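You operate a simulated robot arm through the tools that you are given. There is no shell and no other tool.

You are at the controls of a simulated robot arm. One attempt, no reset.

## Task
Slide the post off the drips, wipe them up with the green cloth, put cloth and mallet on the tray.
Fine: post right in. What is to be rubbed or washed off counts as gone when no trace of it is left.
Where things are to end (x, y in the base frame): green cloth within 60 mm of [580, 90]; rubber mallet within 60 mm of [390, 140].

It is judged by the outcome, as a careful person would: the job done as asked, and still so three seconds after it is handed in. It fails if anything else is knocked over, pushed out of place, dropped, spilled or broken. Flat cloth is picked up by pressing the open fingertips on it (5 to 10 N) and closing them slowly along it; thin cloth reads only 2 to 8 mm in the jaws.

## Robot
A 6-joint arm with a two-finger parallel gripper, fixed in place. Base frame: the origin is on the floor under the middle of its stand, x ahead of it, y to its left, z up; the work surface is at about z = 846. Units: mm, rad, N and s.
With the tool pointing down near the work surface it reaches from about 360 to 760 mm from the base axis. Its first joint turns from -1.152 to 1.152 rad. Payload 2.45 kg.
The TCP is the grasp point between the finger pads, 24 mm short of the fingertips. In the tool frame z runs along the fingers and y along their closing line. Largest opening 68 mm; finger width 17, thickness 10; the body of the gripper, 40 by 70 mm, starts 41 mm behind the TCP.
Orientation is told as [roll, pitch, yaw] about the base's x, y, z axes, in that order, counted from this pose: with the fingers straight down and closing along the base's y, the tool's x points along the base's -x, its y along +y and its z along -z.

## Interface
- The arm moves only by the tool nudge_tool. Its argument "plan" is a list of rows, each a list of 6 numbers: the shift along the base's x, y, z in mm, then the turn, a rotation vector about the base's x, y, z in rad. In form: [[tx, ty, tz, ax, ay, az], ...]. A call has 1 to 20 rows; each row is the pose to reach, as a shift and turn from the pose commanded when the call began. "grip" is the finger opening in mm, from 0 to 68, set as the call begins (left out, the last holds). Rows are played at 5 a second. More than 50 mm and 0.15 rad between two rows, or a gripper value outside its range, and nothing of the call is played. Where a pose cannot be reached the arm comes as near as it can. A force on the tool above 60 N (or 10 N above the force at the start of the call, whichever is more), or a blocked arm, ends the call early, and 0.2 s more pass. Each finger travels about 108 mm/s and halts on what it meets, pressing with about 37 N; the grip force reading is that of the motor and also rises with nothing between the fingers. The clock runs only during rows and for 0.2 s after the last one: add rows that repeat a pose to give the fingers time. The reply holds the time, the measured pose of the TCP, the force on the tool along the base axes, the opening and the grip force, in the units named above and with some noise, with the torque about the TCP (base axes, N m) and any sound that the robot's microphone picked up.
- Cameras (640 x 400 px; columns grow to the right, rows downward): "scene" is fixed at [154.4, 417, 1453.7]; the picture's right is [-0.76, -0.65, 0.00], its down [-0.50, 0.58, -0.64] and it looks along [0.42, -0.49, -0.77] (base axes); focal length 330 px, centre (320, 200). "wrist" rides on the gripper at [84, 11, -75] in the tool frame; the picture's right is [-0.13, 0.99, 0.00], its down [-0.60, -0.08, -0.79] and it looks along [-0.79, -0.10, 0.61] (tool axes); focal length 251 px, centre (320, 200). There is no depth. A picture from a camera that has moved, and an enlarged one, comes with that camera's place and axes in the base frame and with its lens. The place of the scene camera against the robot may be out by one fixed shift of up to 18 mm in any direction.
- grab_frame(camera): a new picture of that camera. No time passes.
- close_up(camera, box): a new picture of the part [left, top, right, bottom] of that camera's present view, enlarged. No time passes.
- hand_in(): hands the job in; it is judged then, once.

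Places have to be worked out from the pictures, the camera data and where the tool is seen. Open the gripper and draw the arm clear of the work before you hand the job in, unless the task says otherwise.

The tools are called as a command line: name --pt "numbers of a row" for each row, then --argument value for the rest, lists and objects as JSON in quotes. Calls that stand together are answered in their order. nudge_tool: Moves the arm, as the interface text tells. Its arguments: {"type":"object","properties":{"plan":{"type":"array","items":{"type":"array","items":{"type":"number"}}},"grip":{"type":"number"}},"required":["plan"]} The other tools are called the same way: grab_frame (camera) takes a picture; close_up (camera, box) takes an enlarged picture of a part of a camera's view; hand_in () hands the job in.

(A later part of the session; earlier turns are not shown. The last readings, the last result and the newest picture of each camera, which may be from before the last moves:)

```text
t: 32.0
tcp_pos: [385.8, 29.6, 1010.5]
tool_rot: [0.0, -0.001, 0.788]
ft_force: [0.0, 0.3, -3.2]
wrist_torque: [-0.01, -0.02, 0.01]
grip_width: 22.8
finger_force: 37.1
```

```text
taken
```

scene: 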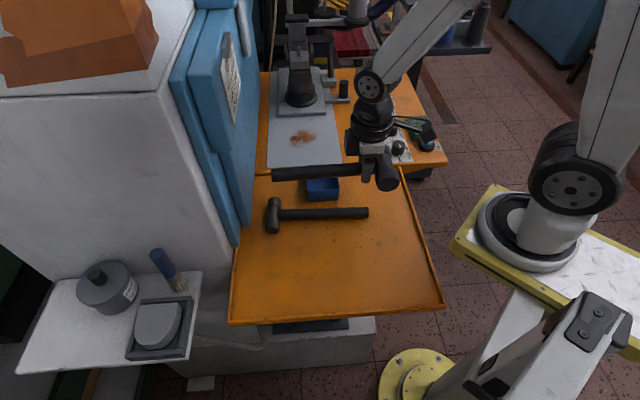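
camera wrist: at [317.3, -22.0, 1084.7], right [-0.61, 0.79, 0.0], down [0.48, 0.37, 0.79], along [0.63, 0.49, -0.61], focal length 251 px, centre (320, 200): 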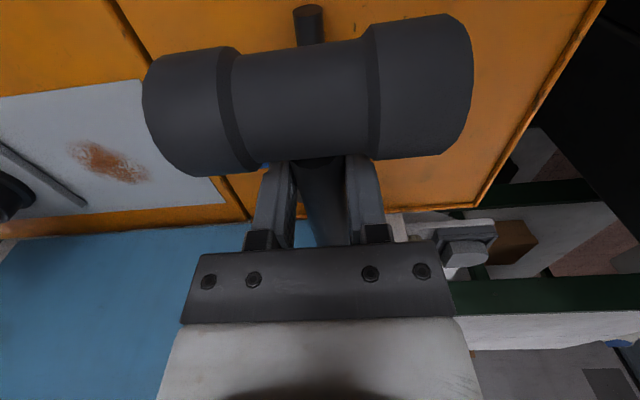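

The view confirms the tray's left front corner near (421, 376), so there's room for the handle. I'll move over the mallet's place and go down to about 25 mm above contact.

nudge_tool --pt "-5 35 0 0 0 0" --pt "-10 70 0 0 0 0" --pt "-14 103 0 0 0 0" --pt "-14 103 -40 0 0 0" --pt "-14 103 -75 0 0 0" --pt "-14 103 -105 0 0 0" --pt "-14 103 -105 0 0 0"

grab_frame --camera "scene"

grab_frame --camera "wrist"

```text
t: 33.6
tcp_pos: [370.4, 133.1, 906.0]
tool_rot: [0.001, 0.0, 0.785]
ft_force: [0.6, 0.0, -3.0]
wrist_torque: [0.02, -0.03, -0.01]
grip_width: 22.8
finger_force: 37.2
```

```text
taken
```

scene: 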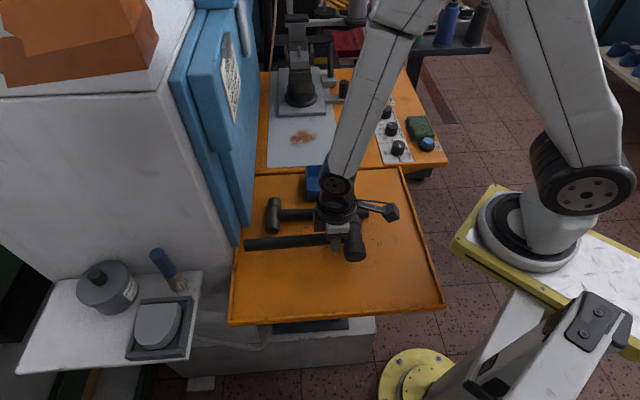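

```text
taken
camera wrist: at [303.0, 80.8, 979.5], right [-0.61, 0.79, 0.0], down [0.48, 0.37, 0.79], along [0.63, 0.49, -0.61], focal length 251 px, centre (320, 200)
```

wrist: 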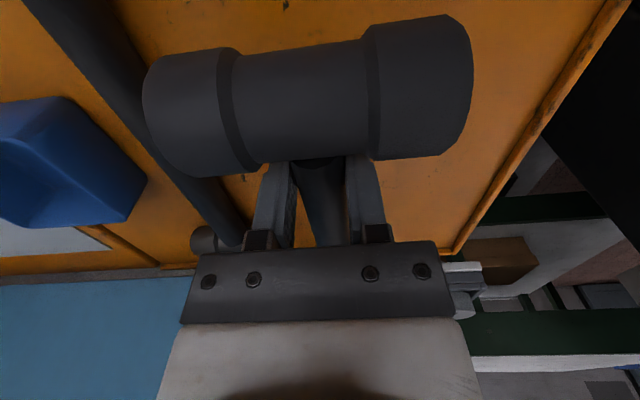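

The mallet is over its spot with about 25 mm clear between its head and the tray tool's handle. I'll adjust 4 mm inward and lower it slowly until it touches.

nudge_tool --pt "4 -4 -8 0 0 0" --pt "4 -4 -16 0 0 0" --pt "4 -4 -22 0 0 0" --pt "4 -4 -25 0 0 0" --pt "4 -4 -27 0 0 0" --pt "4 -4 -27 0 0 0"

```text
t: 35.0
tcp_pos: [376.1, 127.8, 877.9]
tool_rot: [0.001, -0.002, 0.785]
ft_force: [0.1, -0.4, -3.4]
wrist_torque: [0.0, -0.01, 0.0]
grip_width: 22.8
finger_force: 36.9
```

There's no contact yet at z 877.9, so I'll continue down a millimetre at a time.

nudge_tool --pt "0 0 -1 0 0 0" --pt "0 0 -2 0 0 0" --pt "0 0 -3 0 0 0" --pt "0 0 -3 0 0 0"

```text
t: 36.0
tcp_pos: [375.3, 128.4, 873.9]
tool_rot: [0.0, -0.001, 0.785]
ft_force: [-0.6, -0.1, -3.0]
wrist_torque: [0.01, -0.01, 0.0]
grip_width: 22.9
finger_force: 37.1
```

close_up --camera "scene" --box '[230, 170, 440, 300]'

nudge_tool --pt "0 0 -1 0 0 0" --pt "0 0 -2 0 0 0" --pt "0 0 -2 0 0 0"

```text
3.05 times, centred on (335, 235) of scene
camera zoom: at [154.4, 417.0, 1453.7], right [-0.76, -0.65, 0.0], down [-0.5, 0.58, -0.64], along [0.42, -0.49, -0.77], focal length 1004 px, centre (274, 93)
```

zoom: 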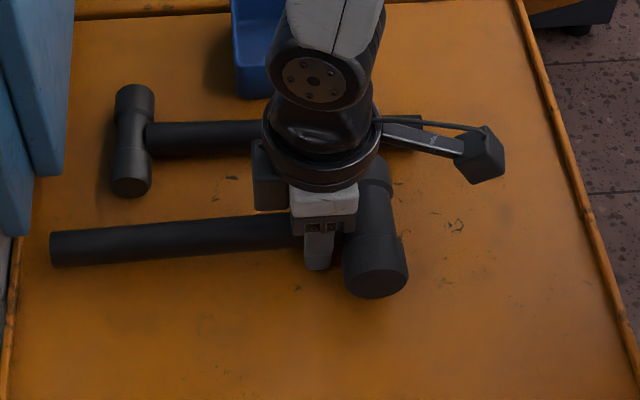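

```text
t: 36.8
tcp_pos: [375.6, 128.4, 872.9]
tool_rot: [0.001, -0.002, 0.786]
ft_force: [0.5, 0.3, -3.1]
wrist_torque: [0.03, -0.05, -0.01]
grip_width: 22.7
finger_force: 36.9
```

nudge_tool --pt "0 0 -1 0 0 0" --pt "0 0 -2 0 0 0" --pt "0 0 -3 0 0 0" --pt "0 0 -3 0 0 0"

```text
t: 37.8
tcp_pos: [377.1, 128.0, 870.2]
tool_rot: [0.001, -0.005, 0.784]
ft_force: [-0.6, -3.5, 28.1]
wrist_torque: [-0.04, -0.01, 0.05]
grip_width: 23.0
finger_force: 36.9
```

Contact showed up between z 873 and 870. I'll come up about a millimetre to relieve the force, then open.

nudge_tool --pt "0 0 1 0 0 0" --pt "0 0 1.3 0 0 0" --pt "0 0 1.3 0 0 0"

```text
t: 38.6
tcp_pos: [375.8, 127.9, 871.9]
tool_rot: [0.002, 0.0, 0.788]
ft_force: [-0.1, 0.5, -2.9]
wrist_torque: [0.04, -0.03, 0.0]
grip_width: 22.7
finger_force: 36.8
```

nudge_tool --pt "0 0 -0.8 0 0 0" --pt "0 0 -0.8 0 0 0"

```text
t: 39.2
tcp_pos: [374.6, 126.6, 870.8]
tool_rot: [0.0, -0.004, 0.784]
ft_force: [0.0, 0.5, -3.3]
wrist_torque: [0.0, -0.03, -0.01]
grip_width: 23.0
finger_force: 37.1
```

The mallet is within a millimetre of the tray floor. I'll open to 46 mm, which keeps clear of the neighbouring tool, and let it settle.

nudge_tool --pt "0 0 -0.3 0 0 0" --pt "0 0 -0.3 0 0 0" --pt "0 0 -0.3 0 0 0"

nudge_tool --pt "0 0 0 0 0 0" --pt "0 0 0 0 0 0" --pt "0 0 0 0 0 0" --grip 44

```text
t: 40.0
tcp_pos: [375.5, 128.4, 871.2]
tool_rot: [0.0, -0.003, 0.785]
ft_force: [-1.5, -0.7, 2.9]
wrist_torque: [0.66, -0.67, 0.1]
grip_width: 22.7
finger_force: 36.9
```

```text
t: 40.8
tcp_pos: [375.1, 128.0, 870.3]
tool_rot: [-0.001, -0.003, 0.785]
ft_force: [-0.5, 0.7, 0.4]
wrist_torque: [-0.03, -0.02, 0.02]
grip_width: 43.9
finger_force: 0.0
```

The mallet is released and the force is near zero. I'll rise straight up and check where it lies.

nudge_tool --pt "0 0 15 0 0 0" --pt "0 0 45 0 0 0" --pt "0 0 90 0 0 0" --pt "0 0 135 0 0 0" --pt "0 0 135 0 0 0"

grab_frame --camera "scene"

grab_frame --camera "wrist"

```text
t: 42.0
tcp_pos: [374.6, 128.8, 1006.4]
tool_rot: [-0.001, -0.003, 0.786]
ft_force: [0.5, -0.9, -0.8]
wrist_torque: [0.0, 0.0, 0.01]
grip_width: 43.9
finger_force: 0.0
```

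```text
taken
```

scene: 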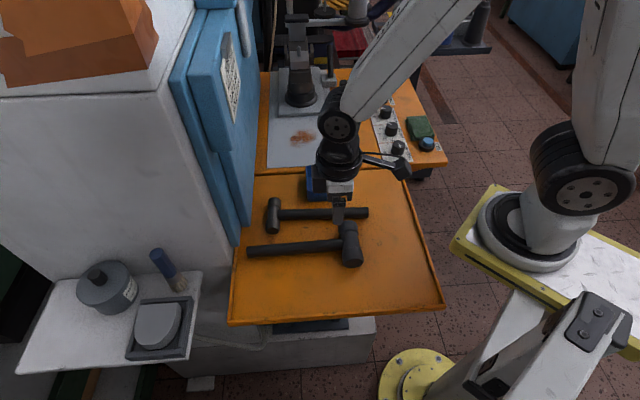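

```text
taken
camera wrist: at [306.0, 77.5, 1081.4], right [-0.61, 0.79, 0.0], down [0.48, 0.37, 0.79], along [0.63, 0.49, -0.61], focal length 251 px, centre (320, 200)
```

wrist: 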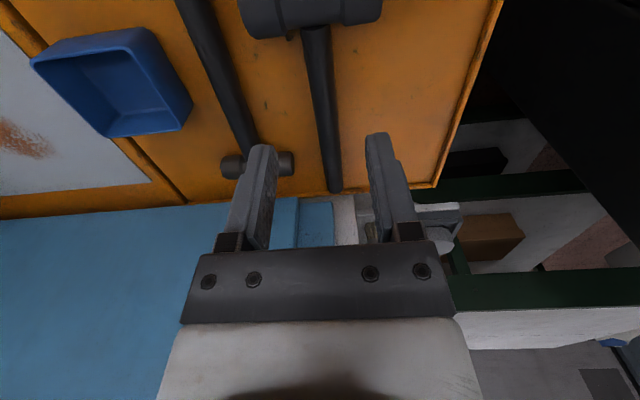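

The mallet lies flat on the tray, with its head near (350, 105), about 20 mm from the rim and clear of the other tool. I'll go back to the panel and look at the green cloth from above.

nudge_tool --pt "2 -20 0 0 0 -0.07" --pt "4 -58 0 0 0 -0.21" --pt "6 -98 0 0 0 -0.35" --pt "8 -138 0 0 0 -0.49" --pt "10 -178 0 0 0 -0.63" --pt "12 -217 0 0 0 -0.77" --pt "14 -257 0 0 0 -0.91" --pt "16 -296 0 0 0 -1.05" --pt "18 -336 0 0 0 -1.19" --pt "20 -375 0 0 0 -1.33" --pt "23 -410 0 0 0 -1.46" --pt "25 -429 0 0 0 -1.571" --pt "25 -429 0 0 0 -1.571"

grab_frame --camera "wrist"

close_up --camera "scene" --box '[360, 60, 460, 170]'

close_up --camera "scene" --box '[220, 160, 450, 330]'

```text
t: 44.8
tcp_pos: [400.3, -302.5, 1005.1]
tool_rot: [-0.001, -0.001, -0.787]
ft_force: [0.4, 0.6, 1.4]
wrist_torque: [0.02, -0.01, -0.01]
grip_width: 44.0
finger_force: 0.1
```

```text
taken
camera wrist: at [346.5, -234.6, 1079.5], right [0.79, 0.61, 0.0], down [0.37, -0.48, 0.79], along [0.48, -0.63, -0.61], focal length 251 px, centre (320, 200)
```

wrist: 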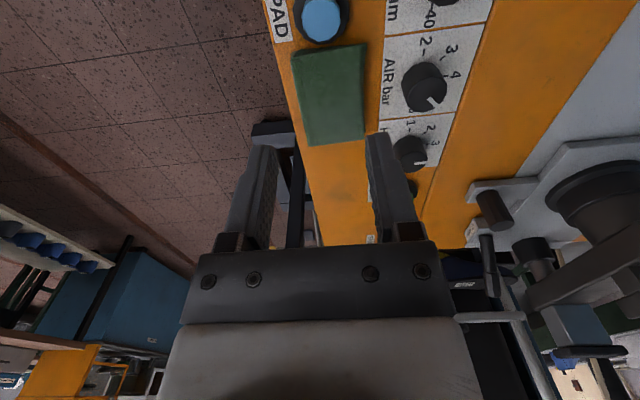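

```text
3.64 times, centred on (410, 115) of scene
camera zoom: at [154.4, 417.0, 1453.7], right [-0.76, -0.65, 0.0], down [-0.5, 0.58, -0.64], along [0.42, -0.49, -0.77], focal length 1198 px, centre (-7, 509)
```

zoom: 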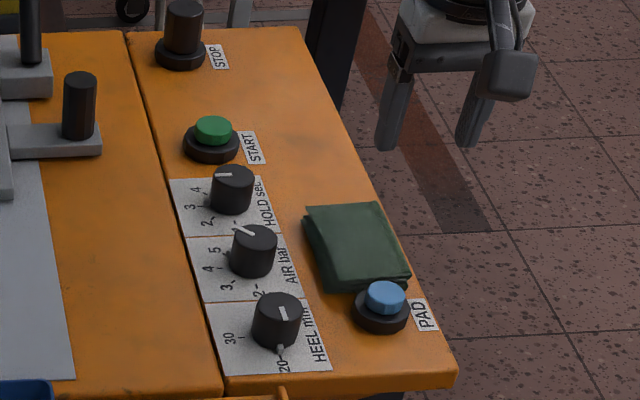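

```text
2.35 times, centred on (335, 245) of scene
camera zoom: at [154.4, 417.0, 1453.7], right [-0.76, -0.65, 0.0], down [-0.5, 0.58, -0.64], along [0.42, -0.49, -0.77], focal length 776 px, centre (285, 94)
```

zoom: 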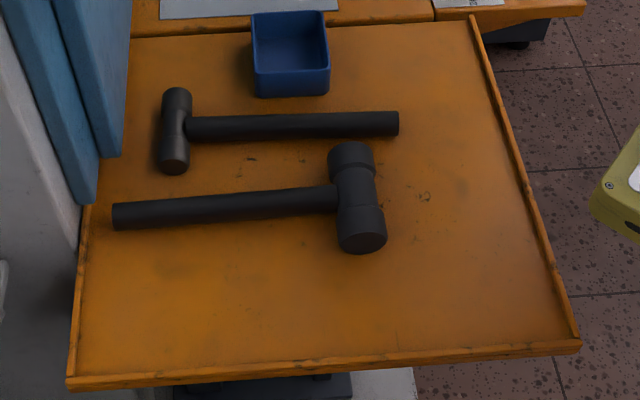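

With both side by side, the moved mallet has the larger rubber-capped head and the tray tool is a smaller hammer, so the right one was moved. The cloth is about 61 x 94 mm, centred near (441, -336). I'll set the opening to 38 mm and come down above its centre.

nudge_tool --pt "20 -17 -30 0 0 0" --pt "41 -33 -65 0 0 0" --pt "41 -33 -100 0 0 0" --pt "41 -33 -115 0 0 0" --pt "41 -33 -115 0 0 0" --grip 38

grab_frame --camera "wrist"

close_up --camera "scene" --box '[360, 60, 460, 170]'

```text
t: 45.9
tcp_pos: [441.9, -336.3, 895.0]
tool_rot: [0.001, -0.004, -0.784]
ft_force: [-0.5, 2.5, 11.6]
wrist_torque: [0.02, 0.07, 0.01]
grip_width: 38.0
finger_force: 0.1
stopped in row 5: the force on the tool passed its limit at 66 N (the readings are from after the stop); the commanded pose is now the measured one
```

```text
taken
camera wrist: at [388.5, -268.5, 969.4], right [0.79, 0.61, 0.0], down [0.37, -0.48, 0.8], along [0.49, -0.63, -0.61], focal length 251 px, centre (320, 200)
```

wrist: 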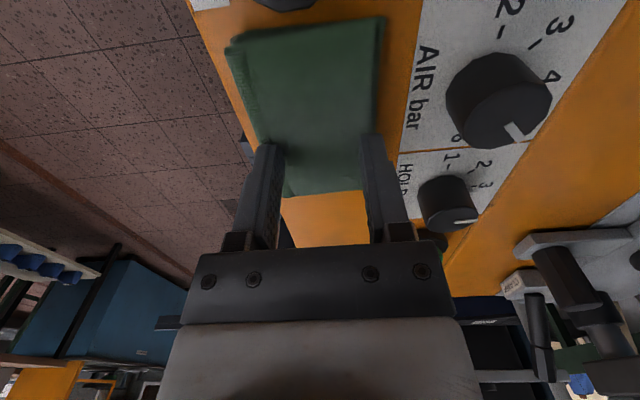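

```text
3.64 times, centred on (410, 115) of scene
camera zoom: at [154.2, 417.2, 1453.7], right [-0.76, -0.65, 0.0], down [-0.5, 0.58, -0.64], along [0.42, -0.49, -0.77], focal length 1198 px, centre (-7, 509)
```

zoom: 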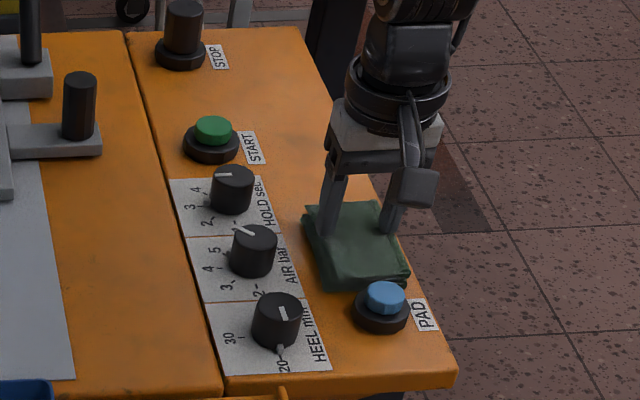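

The fingertips met the cloth at z 871, so it's thicker than I assumed, about 25 mm, and its true centre is nearer (434, -329). I'll ease off, shift over that centre, and then press gently in small steps.

nudge_tool --pt "0 0 4 0 0 0" --pt "0 0 10 0 0 0" --pt "-7 7 10 0 0 0" --pt "-7 7 10 0 0 0"

close_up --camera "scene" --box '[380, 90, 440, 160]'

grab_frame --camera "wrist"

```text
t: 46.9
tcp_pos: [434.2, -327.9, 904.7]
tool_rot: [0.001, -0.001, -0.786]
ft_force: [-0.7, -0.2, 0.9]
wrist_torque: [-0.02, -0.02, 0.0]
grip_width: 38.1
finger_force: 0.0
```

```text
5.71 times, centred on (410, 125) of scene
camera zoom: at [154.4, 417.0, 1453.7], right [-0.76, -0.65, 0.0], down [-0.5, 0.58, -0.64], along [0.42, -0.49, -0.77], focal length 1883 px, centre (-194, 629)
```

zoom: 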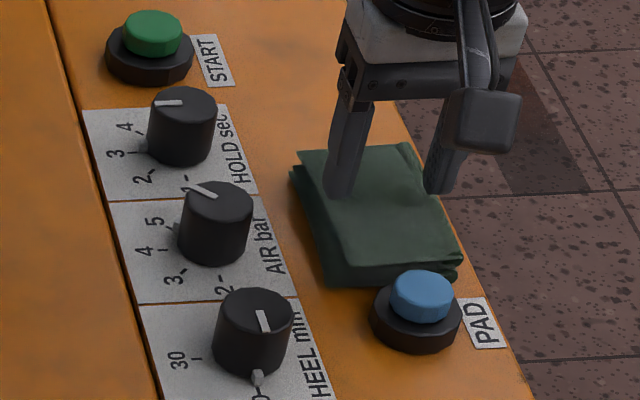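

```text
taken
camera wrist: at [380.9, -260.4, 978.2], right [0.79, 0.61, 0.0], down [0.37, -0.48, 0.79], along [0.49, -0.63, -0.61], focal length 251 px, centre (320, 200)
```

wrist: 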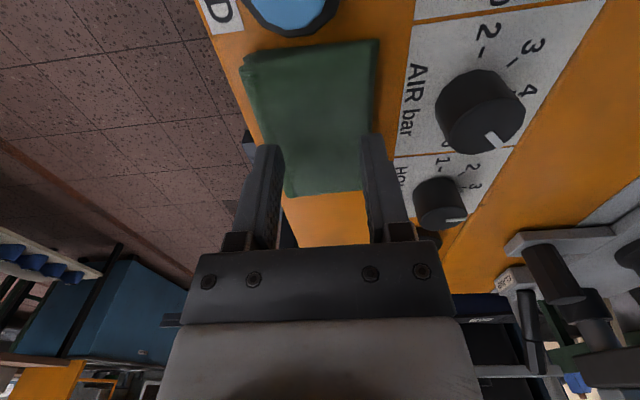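

The tool is now over the cloth's centre. I'll lower in small steps, watching for a 5 to 10 N press.

nudge_tool --pt "0 0 -3 0 0 0" --pt "0 0 -5 0 0 0" --pt "0 0 -6 0 0 0" --pt "0 0 -6 0 0 0"

```text
t: 47.9
tcp_pos: [433.0, -329.1, 898.8]
tool_rot: [0.001, -0.004, -0.786]
ft_force: [-1.0, 0.0, 0.3]
wrist_torque: [-0.02, -0.02, 0.02]
grip_width: 37.9
finger_force: 0.0
```

nudge_tool --pt "0 0 -1 0 0 0" --pt "0 0 -2 0 0 0" --pt "0 0 -2 0 0 0"

```text
t: 48.7
tcp_pos: [433.7, -329.8, 896.2]
tool_rot: [0.002, -0.004, -0.786]
ft_force: [0.4, 0.7, 0.5]
wrist_torque: [-0.01, -0.01, 0.0]
grip_width: 37.9
finger_force: 0.1
```

nudge_tool --pt "0 0 -0.7 0 0 0" --pt "0 0 -1.4 0 0 0" --pt "0 0 -1.4 0 0 0"

```text
t: 49.5
tcp_pos: [435.0, -329.9, 894.4]
tool_rot: [0.001, -0.002, -0.785]
ft_force: [0.2, 2.3, 8.6]
wrist_torque: [0.07, 0.02, 0.03]
grip_width: 38.0
finger_force: 0.0
```

I'm pressing with about 8.6 N. Now I'll close slowly in small steps while holding this pressure.

nudge_tool --pt "0 0 0 0 0 0" --pt "0 0 0 0 0 0" --grip 34

nudge_tool --pt "0 0 0 0 0 0" --pt "0 0 0 0 0 0" --grip 30

close_up --camera "scene" --box '[380, 90, 440, 160]'

```text
t: 50.1
tcp_pos: [434.1, -329.5, 894.8]
tool_rot: [0.0, -0.001, -0.784]
ft_force: [-0.2, 1.8, 11.1]
wrist_torque: [0.03, 0.0, 0.0]
grip_width: 37.8
finger_force: 2.3
```

```text
t: 50.7
tcp_pos: [433.9, -331.0, 895.6]
tool_rot: [0.001, -0.004, -0.785]
ft_force: [-0.1, -0.6, 11.0]
wrist_torque: [-0.02, 0.02, -0.01]
grip_width: 35.9
finger_force: 4.5
```

```text
5.71 times, centred on (410, 125) of scene
camera zoom: at [154.2, 417.1, 1453.7], right [-0.76, -0.65, 0.0], down [-0.5, 0.58, -0.64], along [0.42, -0.49, -0.77], focal length 1883 px, centre (-194, 629)
```

zoom: 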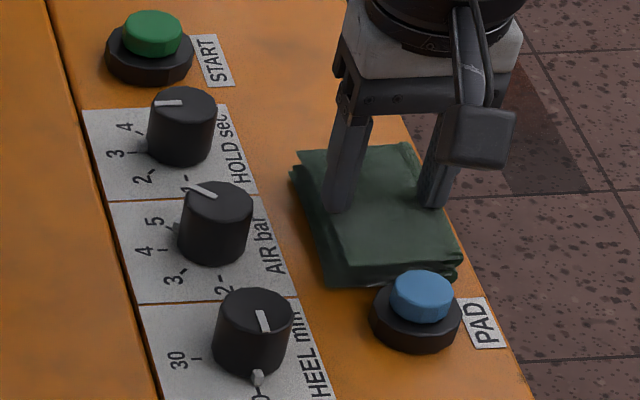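

The fingers are dragging on the cloth (35.9 mm against the 30 mm commanded, motor at 4.5 N). I'll keep closing in steps.

nudge_tool --pt "0 0 0 0 0 0" --pt "0 0 0 0 0 0" --grip 26

nudge_tool --pt "0 0 0 0 0 0" --pt "0 0 0 0 0 0" --grip 22

nudge_tool --pt "0 0 0 0 0 0" --pt "0 0 0 0 0 0" --grip 18

close_up --camera "scene" --box '[380, 90, 440, 160]'

```text
t: 51.3
tcp_pos: [433.8, -329.0, 895.4]
tool_rot: [0.002, -0.005, -0.785]
ft_force: [-0.1, -1.8, 14.9]
wrist_torque: [-0.06, 0.05, -0.04]
grip_width: 33.4
finger_force: 4.4
```

```text
t: 51.9
tcp_pos: [434.6, -330.3, 895.3]
tool_rot: [-0.002, -0.002, -0.786]
ft_force: [0.1, -0.9, 17.1]
wrist_torque: [-0.04, 0.0, 0.0]
grip_width: 30.2
finger_force: 5.5
```

```text
t: 52.5
tcp_pos: [433.8, -330.2, 894.6]
tool_rot: [0.001, -0.003, -0.785]
ft_force: [-0.9, -0.9, 16.8]
wrist_torque: [-0.04, 0.04, -0.01]
grip_width: 27.0
finger_force: 5.8
```

```text
5.71 times, centred on (410, 125) of scene
camera zoom: at [154.1, 417.2, 1453.7], right [-0.76, -0.65, 0.0], down [-0.5, 0.58, -0.64], along [0.42, -0.49, -0.77], focal length 1883 px, centre (-194, 629)
```

zoom: 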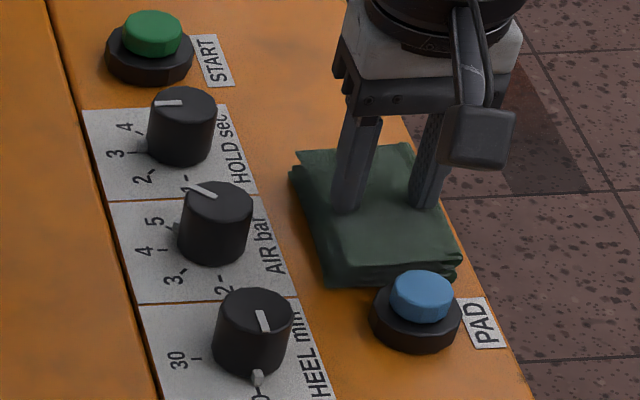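

The downward press has grown to 17 N as the cloth bunches, so I'll ease up about half a millimetre while I keep closing.

nudge_tool --pt "0 0 0.6 0 0 0" --pt "0 0 0.6 0 0 0" --grip 15

nudge_tool --pt "0 0 0 0 0 0" --pt "0 0 0 0 0 0" --grip 12

close_up --camera "scene" --box '[380, 90, 440, 160]'

```text
t: 53.1
tcp_pos: [433.6, -328.8, 894.7]
tool_rot: [0.0, -0.004, -0.785]
ft_force: [0.6, -3.2, 12.0]
wrist_torque: [-0.1, 0.04, -0.01]
grip_width: 21.2
finger_force: 4.2
```

```text
t: 53.7
tcp_pos: [433.1, -328.7, 895.7]
tool_rot: [-0.001, -0.002, -0.786]
ft_force: [-0.7, -1.4, 11.2]
wrist_torque: [0.0, 0.01, -0.01]
grip_width: 17.9
finger_force: 3.3
```

```text
5.71 times, centred on (410, 125) of scene
camera zoom: at [154.2, 417.1, 1453.7], right [-0.76, -0.65, 0.0], down [-0.5, 0.58, -0.64], along [0.42, -0.49, -0.77], focal length 1883 px, centre (-194, 629)
```

zoom: 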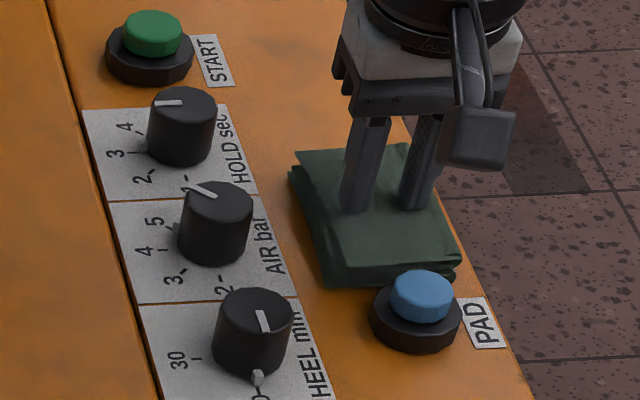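

The press is about 11 N with the fingers at 18 mm. I'll continue the slow closing.

nudge_tool --pt "0 0 0 0 0 0" --pt "0 0 0 0 0 0" --grip 9

nudge_tool --pt "0 0 0 0 0 0" --pt "0 0 0 0 0 0" --grip 6

nudge_tool --pt "0 0 0 0 0 0" --pt "0 0 0 0 0 0" --grip 3

nudge_tool --pt "0 0 0 0 0 0" --pt "0 0 0 0 0 0" --grip 0

close_up --camera "scene" --box '[380, 90, 440, 160]'

grab_frame --camera "wrist"

```text
t: 54.3
tcp_pos: [433.2, -328.1, 895.7]
tool_rot: [-0.001, -0.002, -0.784]
ft_force: [-2.1, -0.2, 10.1]
wrist_torque: [-0.03, 0.08, -0.03]
grip_width: 14.7
finger_force: 3.2
```

```text
t: 54.9
tcp_pos: [434.2, -328.5, 895.3]
tool_rot: [0.002, -0.003, -0.786]
ft_force: [-1.2, -0.1, 8.4]
wrist_torque: [0.02, 0.06, 0.01]
grip_width: 10.5
finger_force: 3.0
```

```text
t: 55.5
tcp_pos: [433.5, -329.3, 895.2]
tool_rot: [0.001, -0.002, -0.786]
ft_force: [0.4, -0.7, 6.6]
wrist_torque: [-0.01, 0.01, 0.0]
grip_width: 6.9
finger_force: 2.2
```

```text
t: 56.1
tcp_pos: [433.6, -328.6, 894.7]
tool_rot: [0.0, -0.001, -0.785]
ft_force: [0.1, 0.3, 6.0]
wrist_torque: [0.0, -0.01, 0.02]
grip_width: 0.1
finger_force: 23.7
```

```text
5.71 times, centred on (410, 125) of scene
camera zoom: at [154.3, 417.1, 1453.7], right [-0.76, -0.65, 0.0], down [-0.5, 0.58, -0.64], along [0.42, -0.49, -0.77], focal length 1883 px, centre (-194, 629)
```

zoom: 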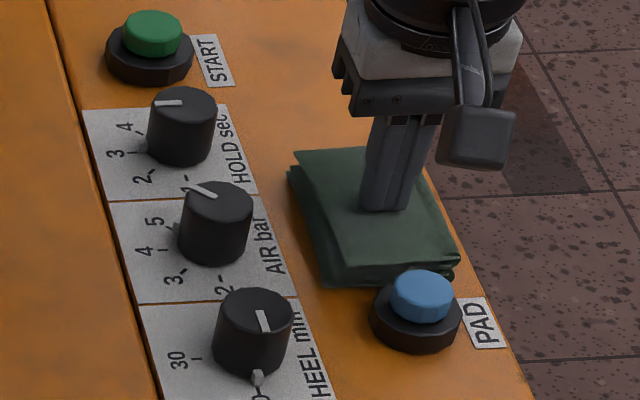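

```text
taken
camera wrist: at [381.1, -260.8, 969.7], right [0.79, 0.61, 0.0], down [0.37, -0.48, 0.79], along [0.49, -0.63, -0.61], focal length 251 px, centre (320, 200)
```

wrist: 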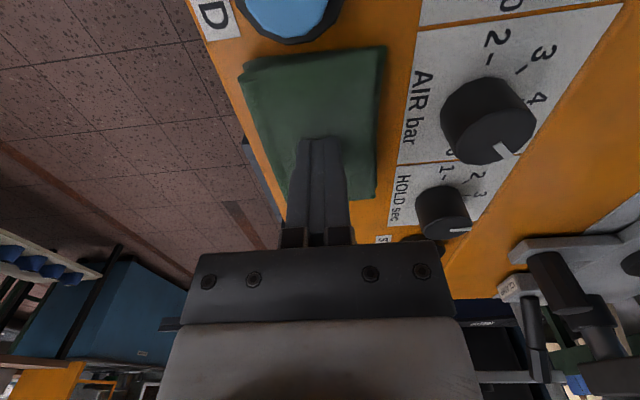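

The fingers closed to 0.1 mm over the top, so this thick folded pad doesn't pinch from above. It's about 57 mm wide and 25 mm thick, so it should be gripped by its sides. I'll rise, open fully and look again.

nudge_tool --pt "0 0 10 0 0 0" --pt "-4 4 35 0 0 0" --pt "-12 12 60 0 0 0" --pt "-20 20 75 0 0 0" --pt "-20 20 75 0 0 0" --grip 0

nudge_tool --pt "0 0 0 0 0 0" --pt "0 0 0 0 0 0" --pt "0 0 0 0 0 0" --grip 68

close_up --camera "wrist" --box '[230, 0, 430, 200]'

close_up --camera "scene" --box '[380, 90, 440, 160]'

```text
t: 57.3
tcp_pos: [413.8, -310.2, 970.5]
tool_rot: [0.0, -0.001, -0.785]
ft_force: [0.1, -0.2, 0.6]
wrist_torque: [0.01, 0.01, -0.02]
grip_width: 0.2
finger_force: 23.8
```

```text
t: 58.1
tcp_pos: [415.6, -308.0, 970.0]
tool_rot: [0.0, -0.003, -0.786]
ft_force: [-1.0, 1.0, -0.3]
wrist_torque: [0.01, -0.02, -0.02]
grip_width: 68.1
finger_force: 0.0
```

```text
2.00 times, centred on (330, 100) of wrist
camera zoom: at [360.8, -241.0, 1044.7], right [0.79, 0.61, 0.0], down [0.37, -0.48, 0.79], along [0.49, -0.63, -0.61], focal length 503 px, centre (300, 400)
```

zoom: 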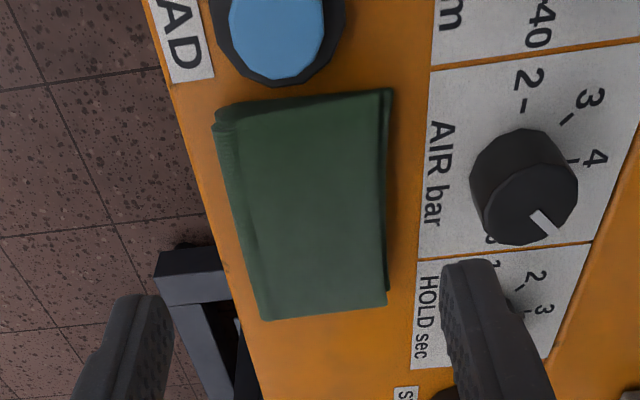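

```text
5.71 times, centred on (410, 125) of scene
camera zoom: at [154.4, 417.0, 1453.7], right [-0.76, -0.65, 0.0], down [-0.5, 0.58, -0.64], along [0.42, -0.49, -0.77], focal length 1883 px, centre (-194, 629)
```

zoom: 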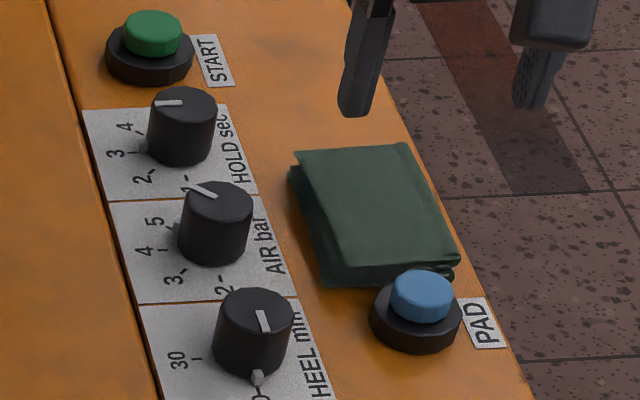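

The pad measures about 58 x 88 mm with its centre near (436, -329) and lies square to the tool, so the 68 mm opening will straddle its width. I'll move over the centre, come down to just above its top and check the clearance on both sides.

nudge_tool --pt "10 -11 -25 0 0 0" --pt "20.2 -21.5 -50 0 0 0" --pt "20.2 -21.5 -64 0 0 0" --pt "20.2 -21.5 -64 0 0 0" --grip 68

grab_frame --camera "wrist"

close_up --camera "scene" --box '[380, 90, 440, 160]'

```text
t: 59.1
tcp_pos: [434.7, -328.6, 906.3]
tool_rot: [0.001, -0.004, -0.784]
ft_force: [0.5, -0.2, 0.4]
wrist_torque: [0.02, 0.03, -0.03]
grip_width: 68.1
finger_force: 0.0
```

```text
taken
camera wrist: at [381.8, -261.7, 980.6], right [0.79, 0.61, 0.0], down [0.37, -0.48, 0.79], along [0.49, -0.63, -0.61], focal length 251 px, centre (320, 200)
```

wrist: 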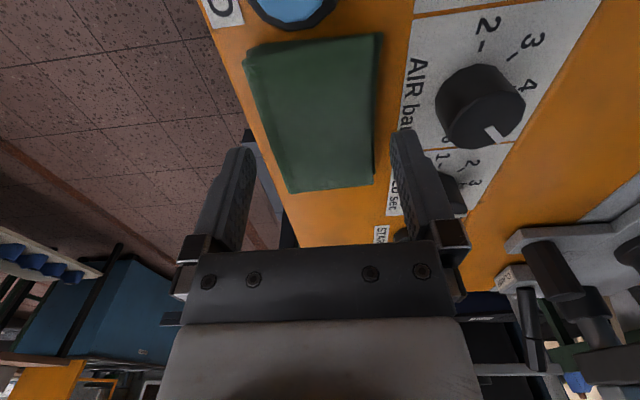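

```text
5.71 times, centred on (410, 125) of scene
camera zoom: at [154.4, 417.0, 1453.7], right [-0.76, -0.65, 0.0], down [-0.5, 0.58, -0.64], along [0.42, -0.49, -0.77], focal length 1883 px, centre (-194, 629)
```

zoom: 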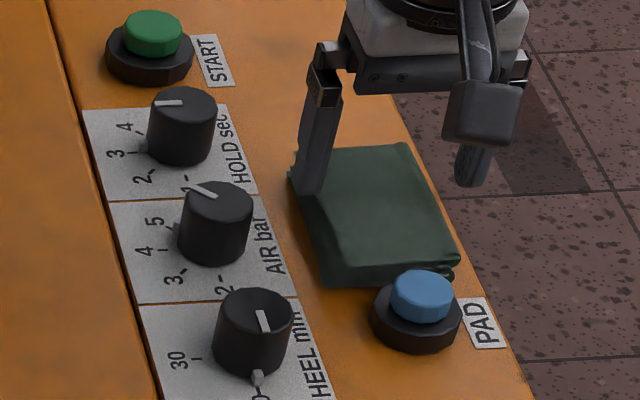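

The cloth's side edges sit about 5 mm inside each finger and it's laterally centred at 78.0 against the tool's 78.1. I'll descend slowly along both sides to put the fingertips near z 856.

nudge_tool --pt "0.5 -0.5 -5 0 0 0" --pt "0.5 -0.5 -9 0 0 0" --pt "0.5 -0.5 -12 0 0 0" --pt "0.5 -0.5 -15 0 0 0" --pt "0.5 -0.5 -15 0 0 0"

grab_frame --camera "wrist"

```text
t: 60.3
tcp_pos: [434.5, -331.3, 890.8]
tool_rot: [0.001, -0.004, -0.786]
ft_force: [-0.2, 0.5, -0.2]
wrist_torque: [-0.02, 0.04, 0.01]
grip_width: 67.9
finger_force: 0.0
```

```text
taken
camera wrist: at [381.8, -263.1, 965.4], right [0.79, 0.61, 0.0], down [0.37, -0.48, 0.79], along [0.49, -0.63, -0.61], focal length 251 px, centre (320, 200)
```

wrist: 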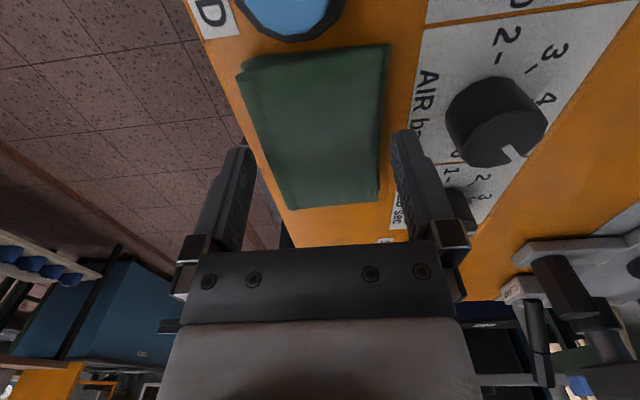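

The fingertips have passed the pad's top on both sides with no contact. I'll continue down to z 880.

nudge_tool --pt "0.5 0.5 -4 0 0 0" --pt "0.5 0.5 -7 0 0 0" --pt "0.5 0.5 -10 0 0 0" --pt "0.5 0.5 -10 0 0 0"

grab_frame --camera "wrist"

close_up --camera "scene" --box '[380, 90, 440, 160]'

```text
t: 61.3
tcp_pos: [434.8, -330.8, 880.5]
tool_rot: [0.0, -0.004, -0.785]
ft_force: [0.4, 0.0, 0.1]
wrist_torque: [0.0, -0.04, -0.02]
grip_width: 68.2
finger_force: 0.0
```

```text
taken
camera wrist: at [382.2, -262.6, 955.4], right [0.79, 0.61, 0.0], down [0.37, -0.48, 0.79], along [0.49, -0.63, -0.61], focal length 251 px, centre (320, 200)
```

wrist: 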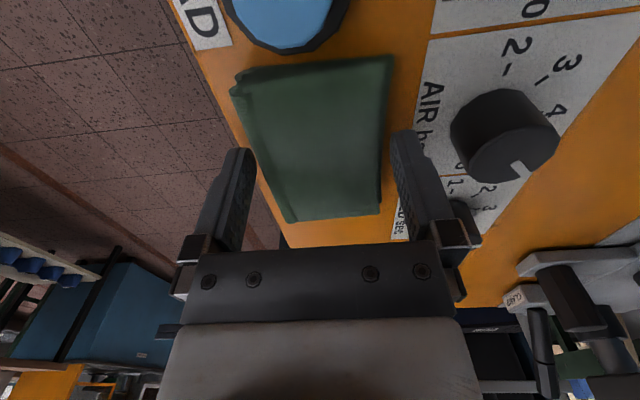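

```text
5.71 times, centred on (410, 125) of scene
camera zoom: at [154.4, 417.0, 1453.7], right [-0.76, -0.65, 0.0], down [-0.5, 0.58, -0.64], along [0.42, -0.49, -0.77], focal length 1883 px, centre (-194, 629)
```

zoom: 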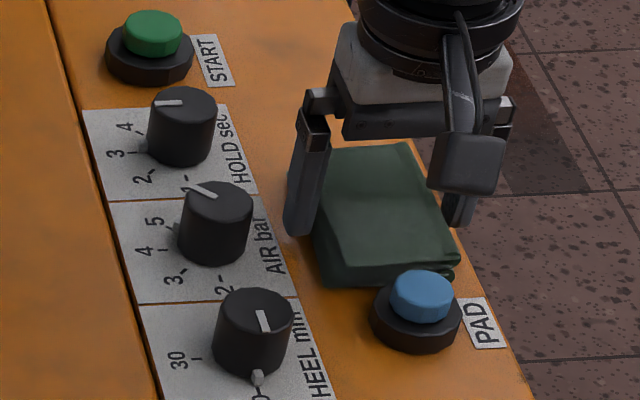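

The fingers straddle the pad with the tips about 10 mm above the bench and no contact force. I'll close slowly on its sides.

nudge_tool --pt "0 0 0 0 0 0" --pt "0 0 0 0 0 0" --grip 60

nudge_tool --pt "0 0 0 0 0 0" --pt "0 0 0 0 0 0" --grip 54

nudge_tool --pt "0 0 0 0 0 0" --pt "0 0 0 0 0 0" --grip 48

close_up --camera "scene" --box '[380, 90, 440, 160]'

grab_frame --camera "wrist"

```text
t: 61.9
tcp_pos: [434.5, -329.6, 880.6]
tool_rot: [0.002, -0.003, -0.785]
ft_force: [-0.1, -0.3, 0.0]
wrist_torque: [0.02, -0.04, -0.01]
grip_width: 61.2
finger_force: 33.3
```

```text
t: 62.5
tcp_pos: [433.4, -330.9, 881.1]
tool_rot: [0.0, -0.003, -0.785]
ft_force: [0.3, -0.6, 1.1]
wrist_torque: [0.0, -0.01, 0.03]
grip_width: 60.7
finger_force: 36.6
```

```text
t: 63.1
tcp_pos: [434.7, -331.0, 882.2]
tool_rot: [0.0, -0.004, -0.786]
ft_force: [0.4, -1.0, -0.3]
wrist_torque: [0.0, -0.01, 0.03]
grip_width: 60.8
finger_force: 37.1
```

```text
5.71 times, centred on (410, 125) of scene
camera zoom: at [154.4, 417.0, 1453.7], right [-0.76, -0.65, 0.0], down [-0.5, 0.58, -0.64], along [0.42, -0.49, -0.77], focal length 1883 px, centre (-194, 629)
```

zoom: 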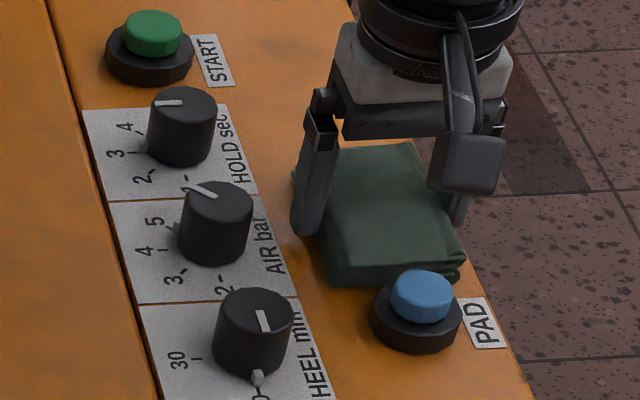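

```text
taken
camera wrist: at [382.2, -262.6, 955.5], right [0.79, 0.61, 0.0], down [0.37, -0.48, 0.79], along [0.49, -0.63, -0.61], focal length 251 px, centre (320, 200)
```

wrist: 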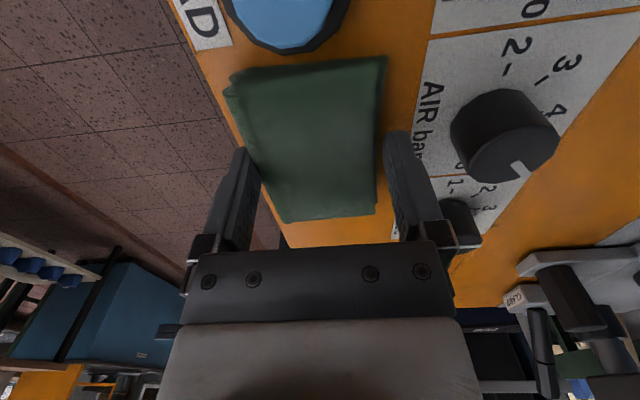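

It's gripped at 60.8 mm and 37 N, so the folded cloth behaves as a firm pad. I'll lift it a little straight up to check that it comes along.

nudge_tool --pt "0 0 4 0 0 0" --pt "0 0 10 0 0 0" --pt "0 0 20 0 0 0" --pt "0 0 35 0 0 0" --pt "0 0 50 0 0 0" --pt "0 0 50 0 0 0"

close_up --camera "scene" --box '[370, 70, 440, 160]'

grab_frame --camera "wrist"

```text
t: 64.5
tcp_pos: [434.1, -331.3, 932.2]
tool_rot: [-0.001, -0.001, -0.785]
ft_force: [-0.1, 0.7, -0.2]
wrist_torque: [0.0, 0.03, 0.0]
grip_width: 60.9
finger_force: 36.9
```

```text
4.44 times, centred on (405, 115) of scene
camera zoom: at [154.4, 417.0, 1453.7], right [-0.76, -0.65, 0.0], down [-0.5, 0.58, -0.64], along [0.42, -0.49, -0.77], focal length 1465 px, centre (-58, 578)
```

zoom: 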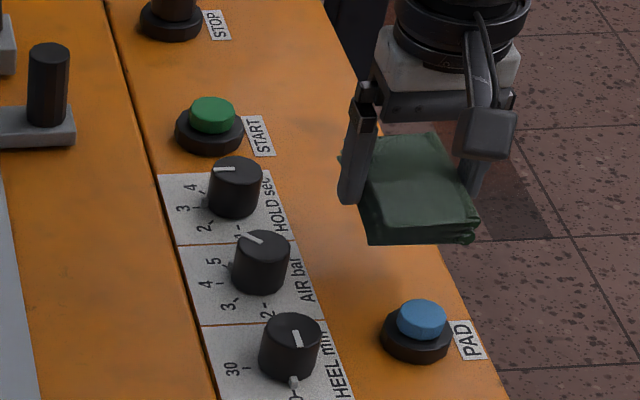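

```text
taken
camera wrist: at [381.4, -263.2, 1006.0], right [0.79, 0.61, 0.0], down [0.37, -0.48, 0.79], along [0.49, -0.63, -0.61], focal length 251 px, centre (320, 200)
```

wrist: 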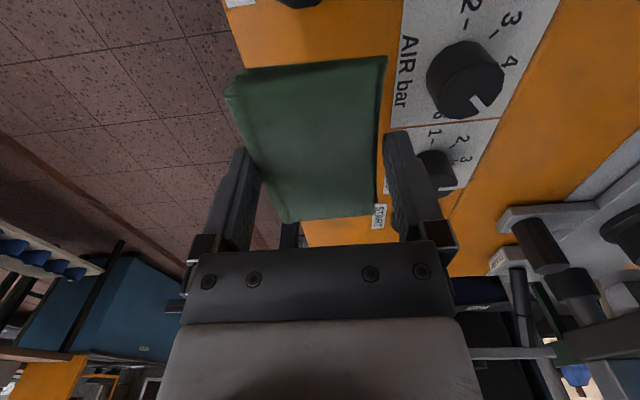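

The cloth is held and lifts cleanly. I'll carry it, staying high and level, over to the drips centred near (664, -97).

nudge_tool --pt "10 10 28 0 0 0" --pt "42 42 28 0 0 0" --pt "74 75 28 0 0 0" --pt "106 108 28 0 0 0" --pt "138 140 28 0 0 0" --pt "170 172 28 0 0 0" --pt "200 204 28 0 0 0" --pt "222 226 28 0 0 0" --pt "230 234 28 0 0 0" --pt "230 234 28 0 0 0"

grab_frame --camera "scene"

grab_frame --camera "wrist"

```text
t: 66.7
tcp_pos: [667.4, -96.2, 959.5]
tool_rot: [-0.001, -0.002, -0.786]
ft_force: [0.1, -0.6, 0.8]
wrist_torque: [0.0, -0.01, -0.03]
grip_width: 60.8
finger_force: 36.9
```

```text
taken
```

scene: 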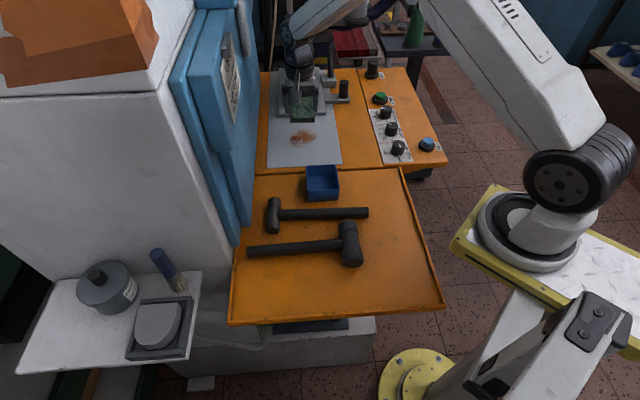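

```text
taken
camera wrist: at [614.0, -27.9, 1033.5], right [0.79, 0.61, 0.0], down [0.37, -0.48, 0.79], along [0.49, -0.63, -0.61], focal length 251 px, centre (320, 200)
```

wrist: 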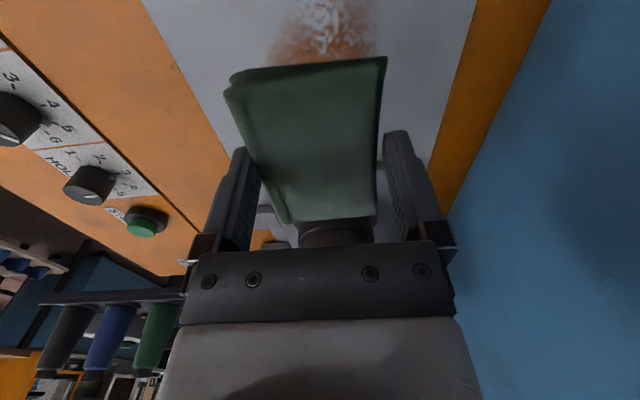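

The drips are right below the pad, at about lateral 374 to 445 with the tool at 407. I'll descend to just above contact.

nudge_tool --pt "-2 2 -25 0 0 0" --pt "-2 2 -48 0 0 0" --pt "-2 2 -60 0 0 0" --pt "-2 2 -68 0 0 0" --pt "-2 2 -68 0 0 0"

close_up --camera "scene" --box '[250, 60, 390, 180]'

```text
t: 67.9
tcp_pos: [664.3, -92.7, 891.8]
tool_rot: [0.0, -0.003, -0.785]
ft_force: [-0.3, 0.3, -0.4]
wrist_torque: [0.02, 0.01, -0.03]
grip_width: 60.8
finger_force: 36.7
```

```text
3.33 times, centred on (320, 120) of scene
camera zoom: at [154.4, 417.0, 1453.7], right [-0.76, -0.65, 0.0], down [-0.5, 0.58, -0.64], along [0.42, -0.49, -0.77], focal length 1099 px, centre (320, 467)
```

zoom: 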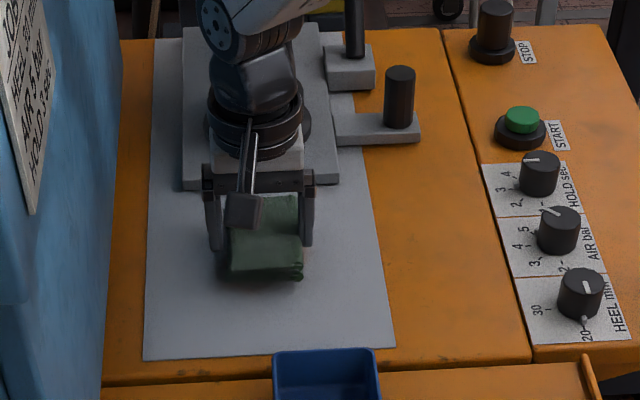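

nudge_tool --pt "0 0 -2 0 0 0" --pt "0 0 -4 0 0 0" --pt "0 0 -6 0 0 0" --pt "0 0 -6 0 0 0"

```text
t: 68.9
tcp_pos: [662.6, -93.6, 884.6]
tool_rot: [0.001, -0.002, -0.785]
ft_force: [-0.6, -1.3, -0.5]
wrist_torque: [0.01, 0.02, -0.02]
grip_width: 60.6
finger_force: 36.1
```

nudge_tool --pt "0 0 -1 0 0 0" --pt "0 0 -2 0 0 0" --pt "0 0 -2 0 0 0"

```text
t: 69.7
tcp_pos: [661.7, -93.7, 883.2]
tool_rot: [0.002, -0.001, -0.785]
ft_force: [0.4, 0.0, -0.9]
wrist_torque: [-0.01, 0.02, 0.02]
grip_width: 60.8
finger_force: 36.5
```

nudge_tool --pt "0 0 -0.7 0 0 0" --pt "0 0 -1.4 0 0 0" --pt "0 0 -1.4 0 0 0"

```text
t: 70.5
tcp_pos: [663.8, -95.2, 881.5]
tool_rot: [-0.001, -0.004, -0.786]
ft_force: [-1.0, -0.4, 0.3]
wrist_torque: [0.01, 0.02, -0.03]
grip_width: 60.9
finger_force: 37.4
```

nudge_tool --pt "0 0 -0.7 0 0 0" --pt "0 0 -1.4 0 0 0" --pt "0 0 -1.4 0 0 0"

```text
t: 71.3
tcp_pos: [662.6, -94.0, 880.6]
tool_rot: [0.002, -0.003, -0.784]
ft_force: [-4.3, 1.6, 11.5]
wrist_torque: [0.02, 0.26, -0.01]
grip_width: 60.7
finger_force: 37.0
```

Contact is at z 880.6 with about 11 N. I'll start wiping with gentle side-to-side strokes.

nudge_tool --pt "4.3 4.2 0 0 0 0" --pt "9.2 9.1 0 0 0 0" --pt "14.2 14.1 0 0 0 0" --pt "17.8 17.6 0 0 0 0" --pt "12.8 12.7 0 0 0 0" --pt "7.1 7 0 0 0 0" --pt "1.4 1.4 0 0 0 0" --pt "-4.3 -4.2 0 0 0 0" --pt "-10 -9.8 0 0 0 0" --pt "-15.6 -15.5 0 0 0 0" --pt "-19.2 -19 0 0 0 0" --pt "-14.2 -14.1 0 0 0 0" --pt "-8.5 -8.4 0 0 0 0" --pt "-2.8 -2.8 0 0 0 0" --pt "0 0 0 0 0 0"

close_up --camera "scene" --box '[250, 60, 390, 180]'

```text
t: 74.5
tcp_pos: [662.4, -95.9, 880.7]
tool_rot: [0.0, -0.004, -0.786]
ft_force: [-8.8, -7.7, 25.1]
wrist_torque: [-0.32, 0.18, -0.04]
grip_width: 60.9
finger_force: 37.5
```

```text
3.33 times, centred on (320, 120) of scene
camera zoom: at [153.6, 416.9, 1453.9], right [-0.76, -0.65, 0.0], down [-0.5, 0.58, -0.64], along [0.42, -0.49, -0.77], focal length 1099 px, centre (320, 467)
```

zoom: 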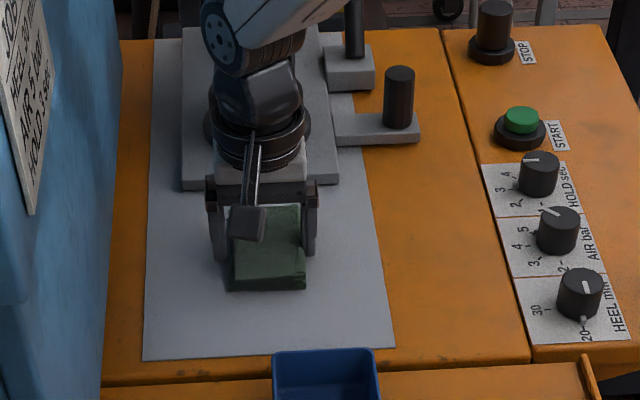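

The strokes worked but the press crept up to 25 N, so I'll ease up about 0.8 mm and wipe along the in/out direction next.

nudge_tool --pt "0 0 0.8 0 0 0" --pt "3.5 -3.6 0.8 0 0 0" --pt "8.4 -8.5 0.8 0 0 0" --pt "12 -12.1 0.8 0 0 0" --pt "7 -7.1 0.8 0 0 0" --pt "1.4 -1.4 0.8 0 0 0" --pt "-4.2 4.3 0.8 0 0 0" --pt "-9.8 10 0.8 0 0 0" --pt "-14 14.2 0.8 0 0 0" --pt "-9.8 10 0.8 0 0 0" --pt "-4.2 4.3 0.8 0 0 0" --pt "0 0 0.8 0 0 0"

```text
t: 77.1
tcp_pos: [664.3, -94.5, 881.1]
tool_rot: [-0.001, -0.002, -0.785]
ft_force: [-4.8, 5.2, 14.4]
wrist_torque: [0.12, 0.02, 0.05]
grip_width: 61.0
finger_force: 36.9
```

Pressure is around 14 N. I'll do a raster with wider strokes to cover the whole patch and its edges.

nudge_tool --pt "4.2 -4.3 0.2 0 0 0" --pt "8.4 -8.5 0.2 0 0 0" --pt "15.5 -1.5 0.2 0 0 0" --pt "22.7 5.5 0.2 0 0 0" --pt "26.2 9 0.2 0 0 0" --pt "19.1 2 0.2 0 0 0" --pt "12 -5 0.2 0 0 0" --pt "4.9 -12 0.2 0 0 0" --pt "-2.2 -19.1 0.2 0 0 0" --pt "-9.3 -26.1 0.2 0 0 0" --pt "-15 -20.4 0.2 0 0 0" --pt "-10.7 -10.5 0.2 0 0 0" --pt "-3.6 -3.5 0.2 0 0 0" --pt "3.6 3.5 0.2 0 0 0" --pt "10.7 10.5 0.2 0 0 0" --pt "17.8 17.6 0.2 0 0 0" --pt "10 18.3 0.2 0 0 0" --pt "-1.3 15.5 0.2 0 0 0" --pt "-8.4 8.5 0.2 0 0 0" --pt "-2.8 2.8 0.2 0 0 0"

close_up --camera "scene" --box '[250, 60, 390, 180]'

```text
t: 81.3
tcp_pos: [659.9, -93.0, 881.8]
tool_rot: [0.001, -0.004, -0.785]
ft_force: [-0.8, 0.8, 0.1]
wrist_torque: [0.01, 0.0, 0.01]
grip_width: 61.0
finger_force: 37.1
```

```text
3.33 times, centred on (320, 120) of scene
camera zoom: at [154.4, 417.0, 1453.7], right [-0.76, -0.65, 0.0], down [-0.5, 0.58, -0.64], along [0.42, -0.49, -0.77], focal length 1099 px, centre (320, 467)
```

zoom: 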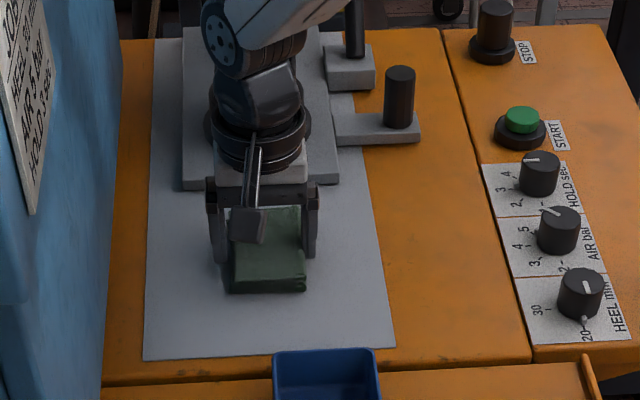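

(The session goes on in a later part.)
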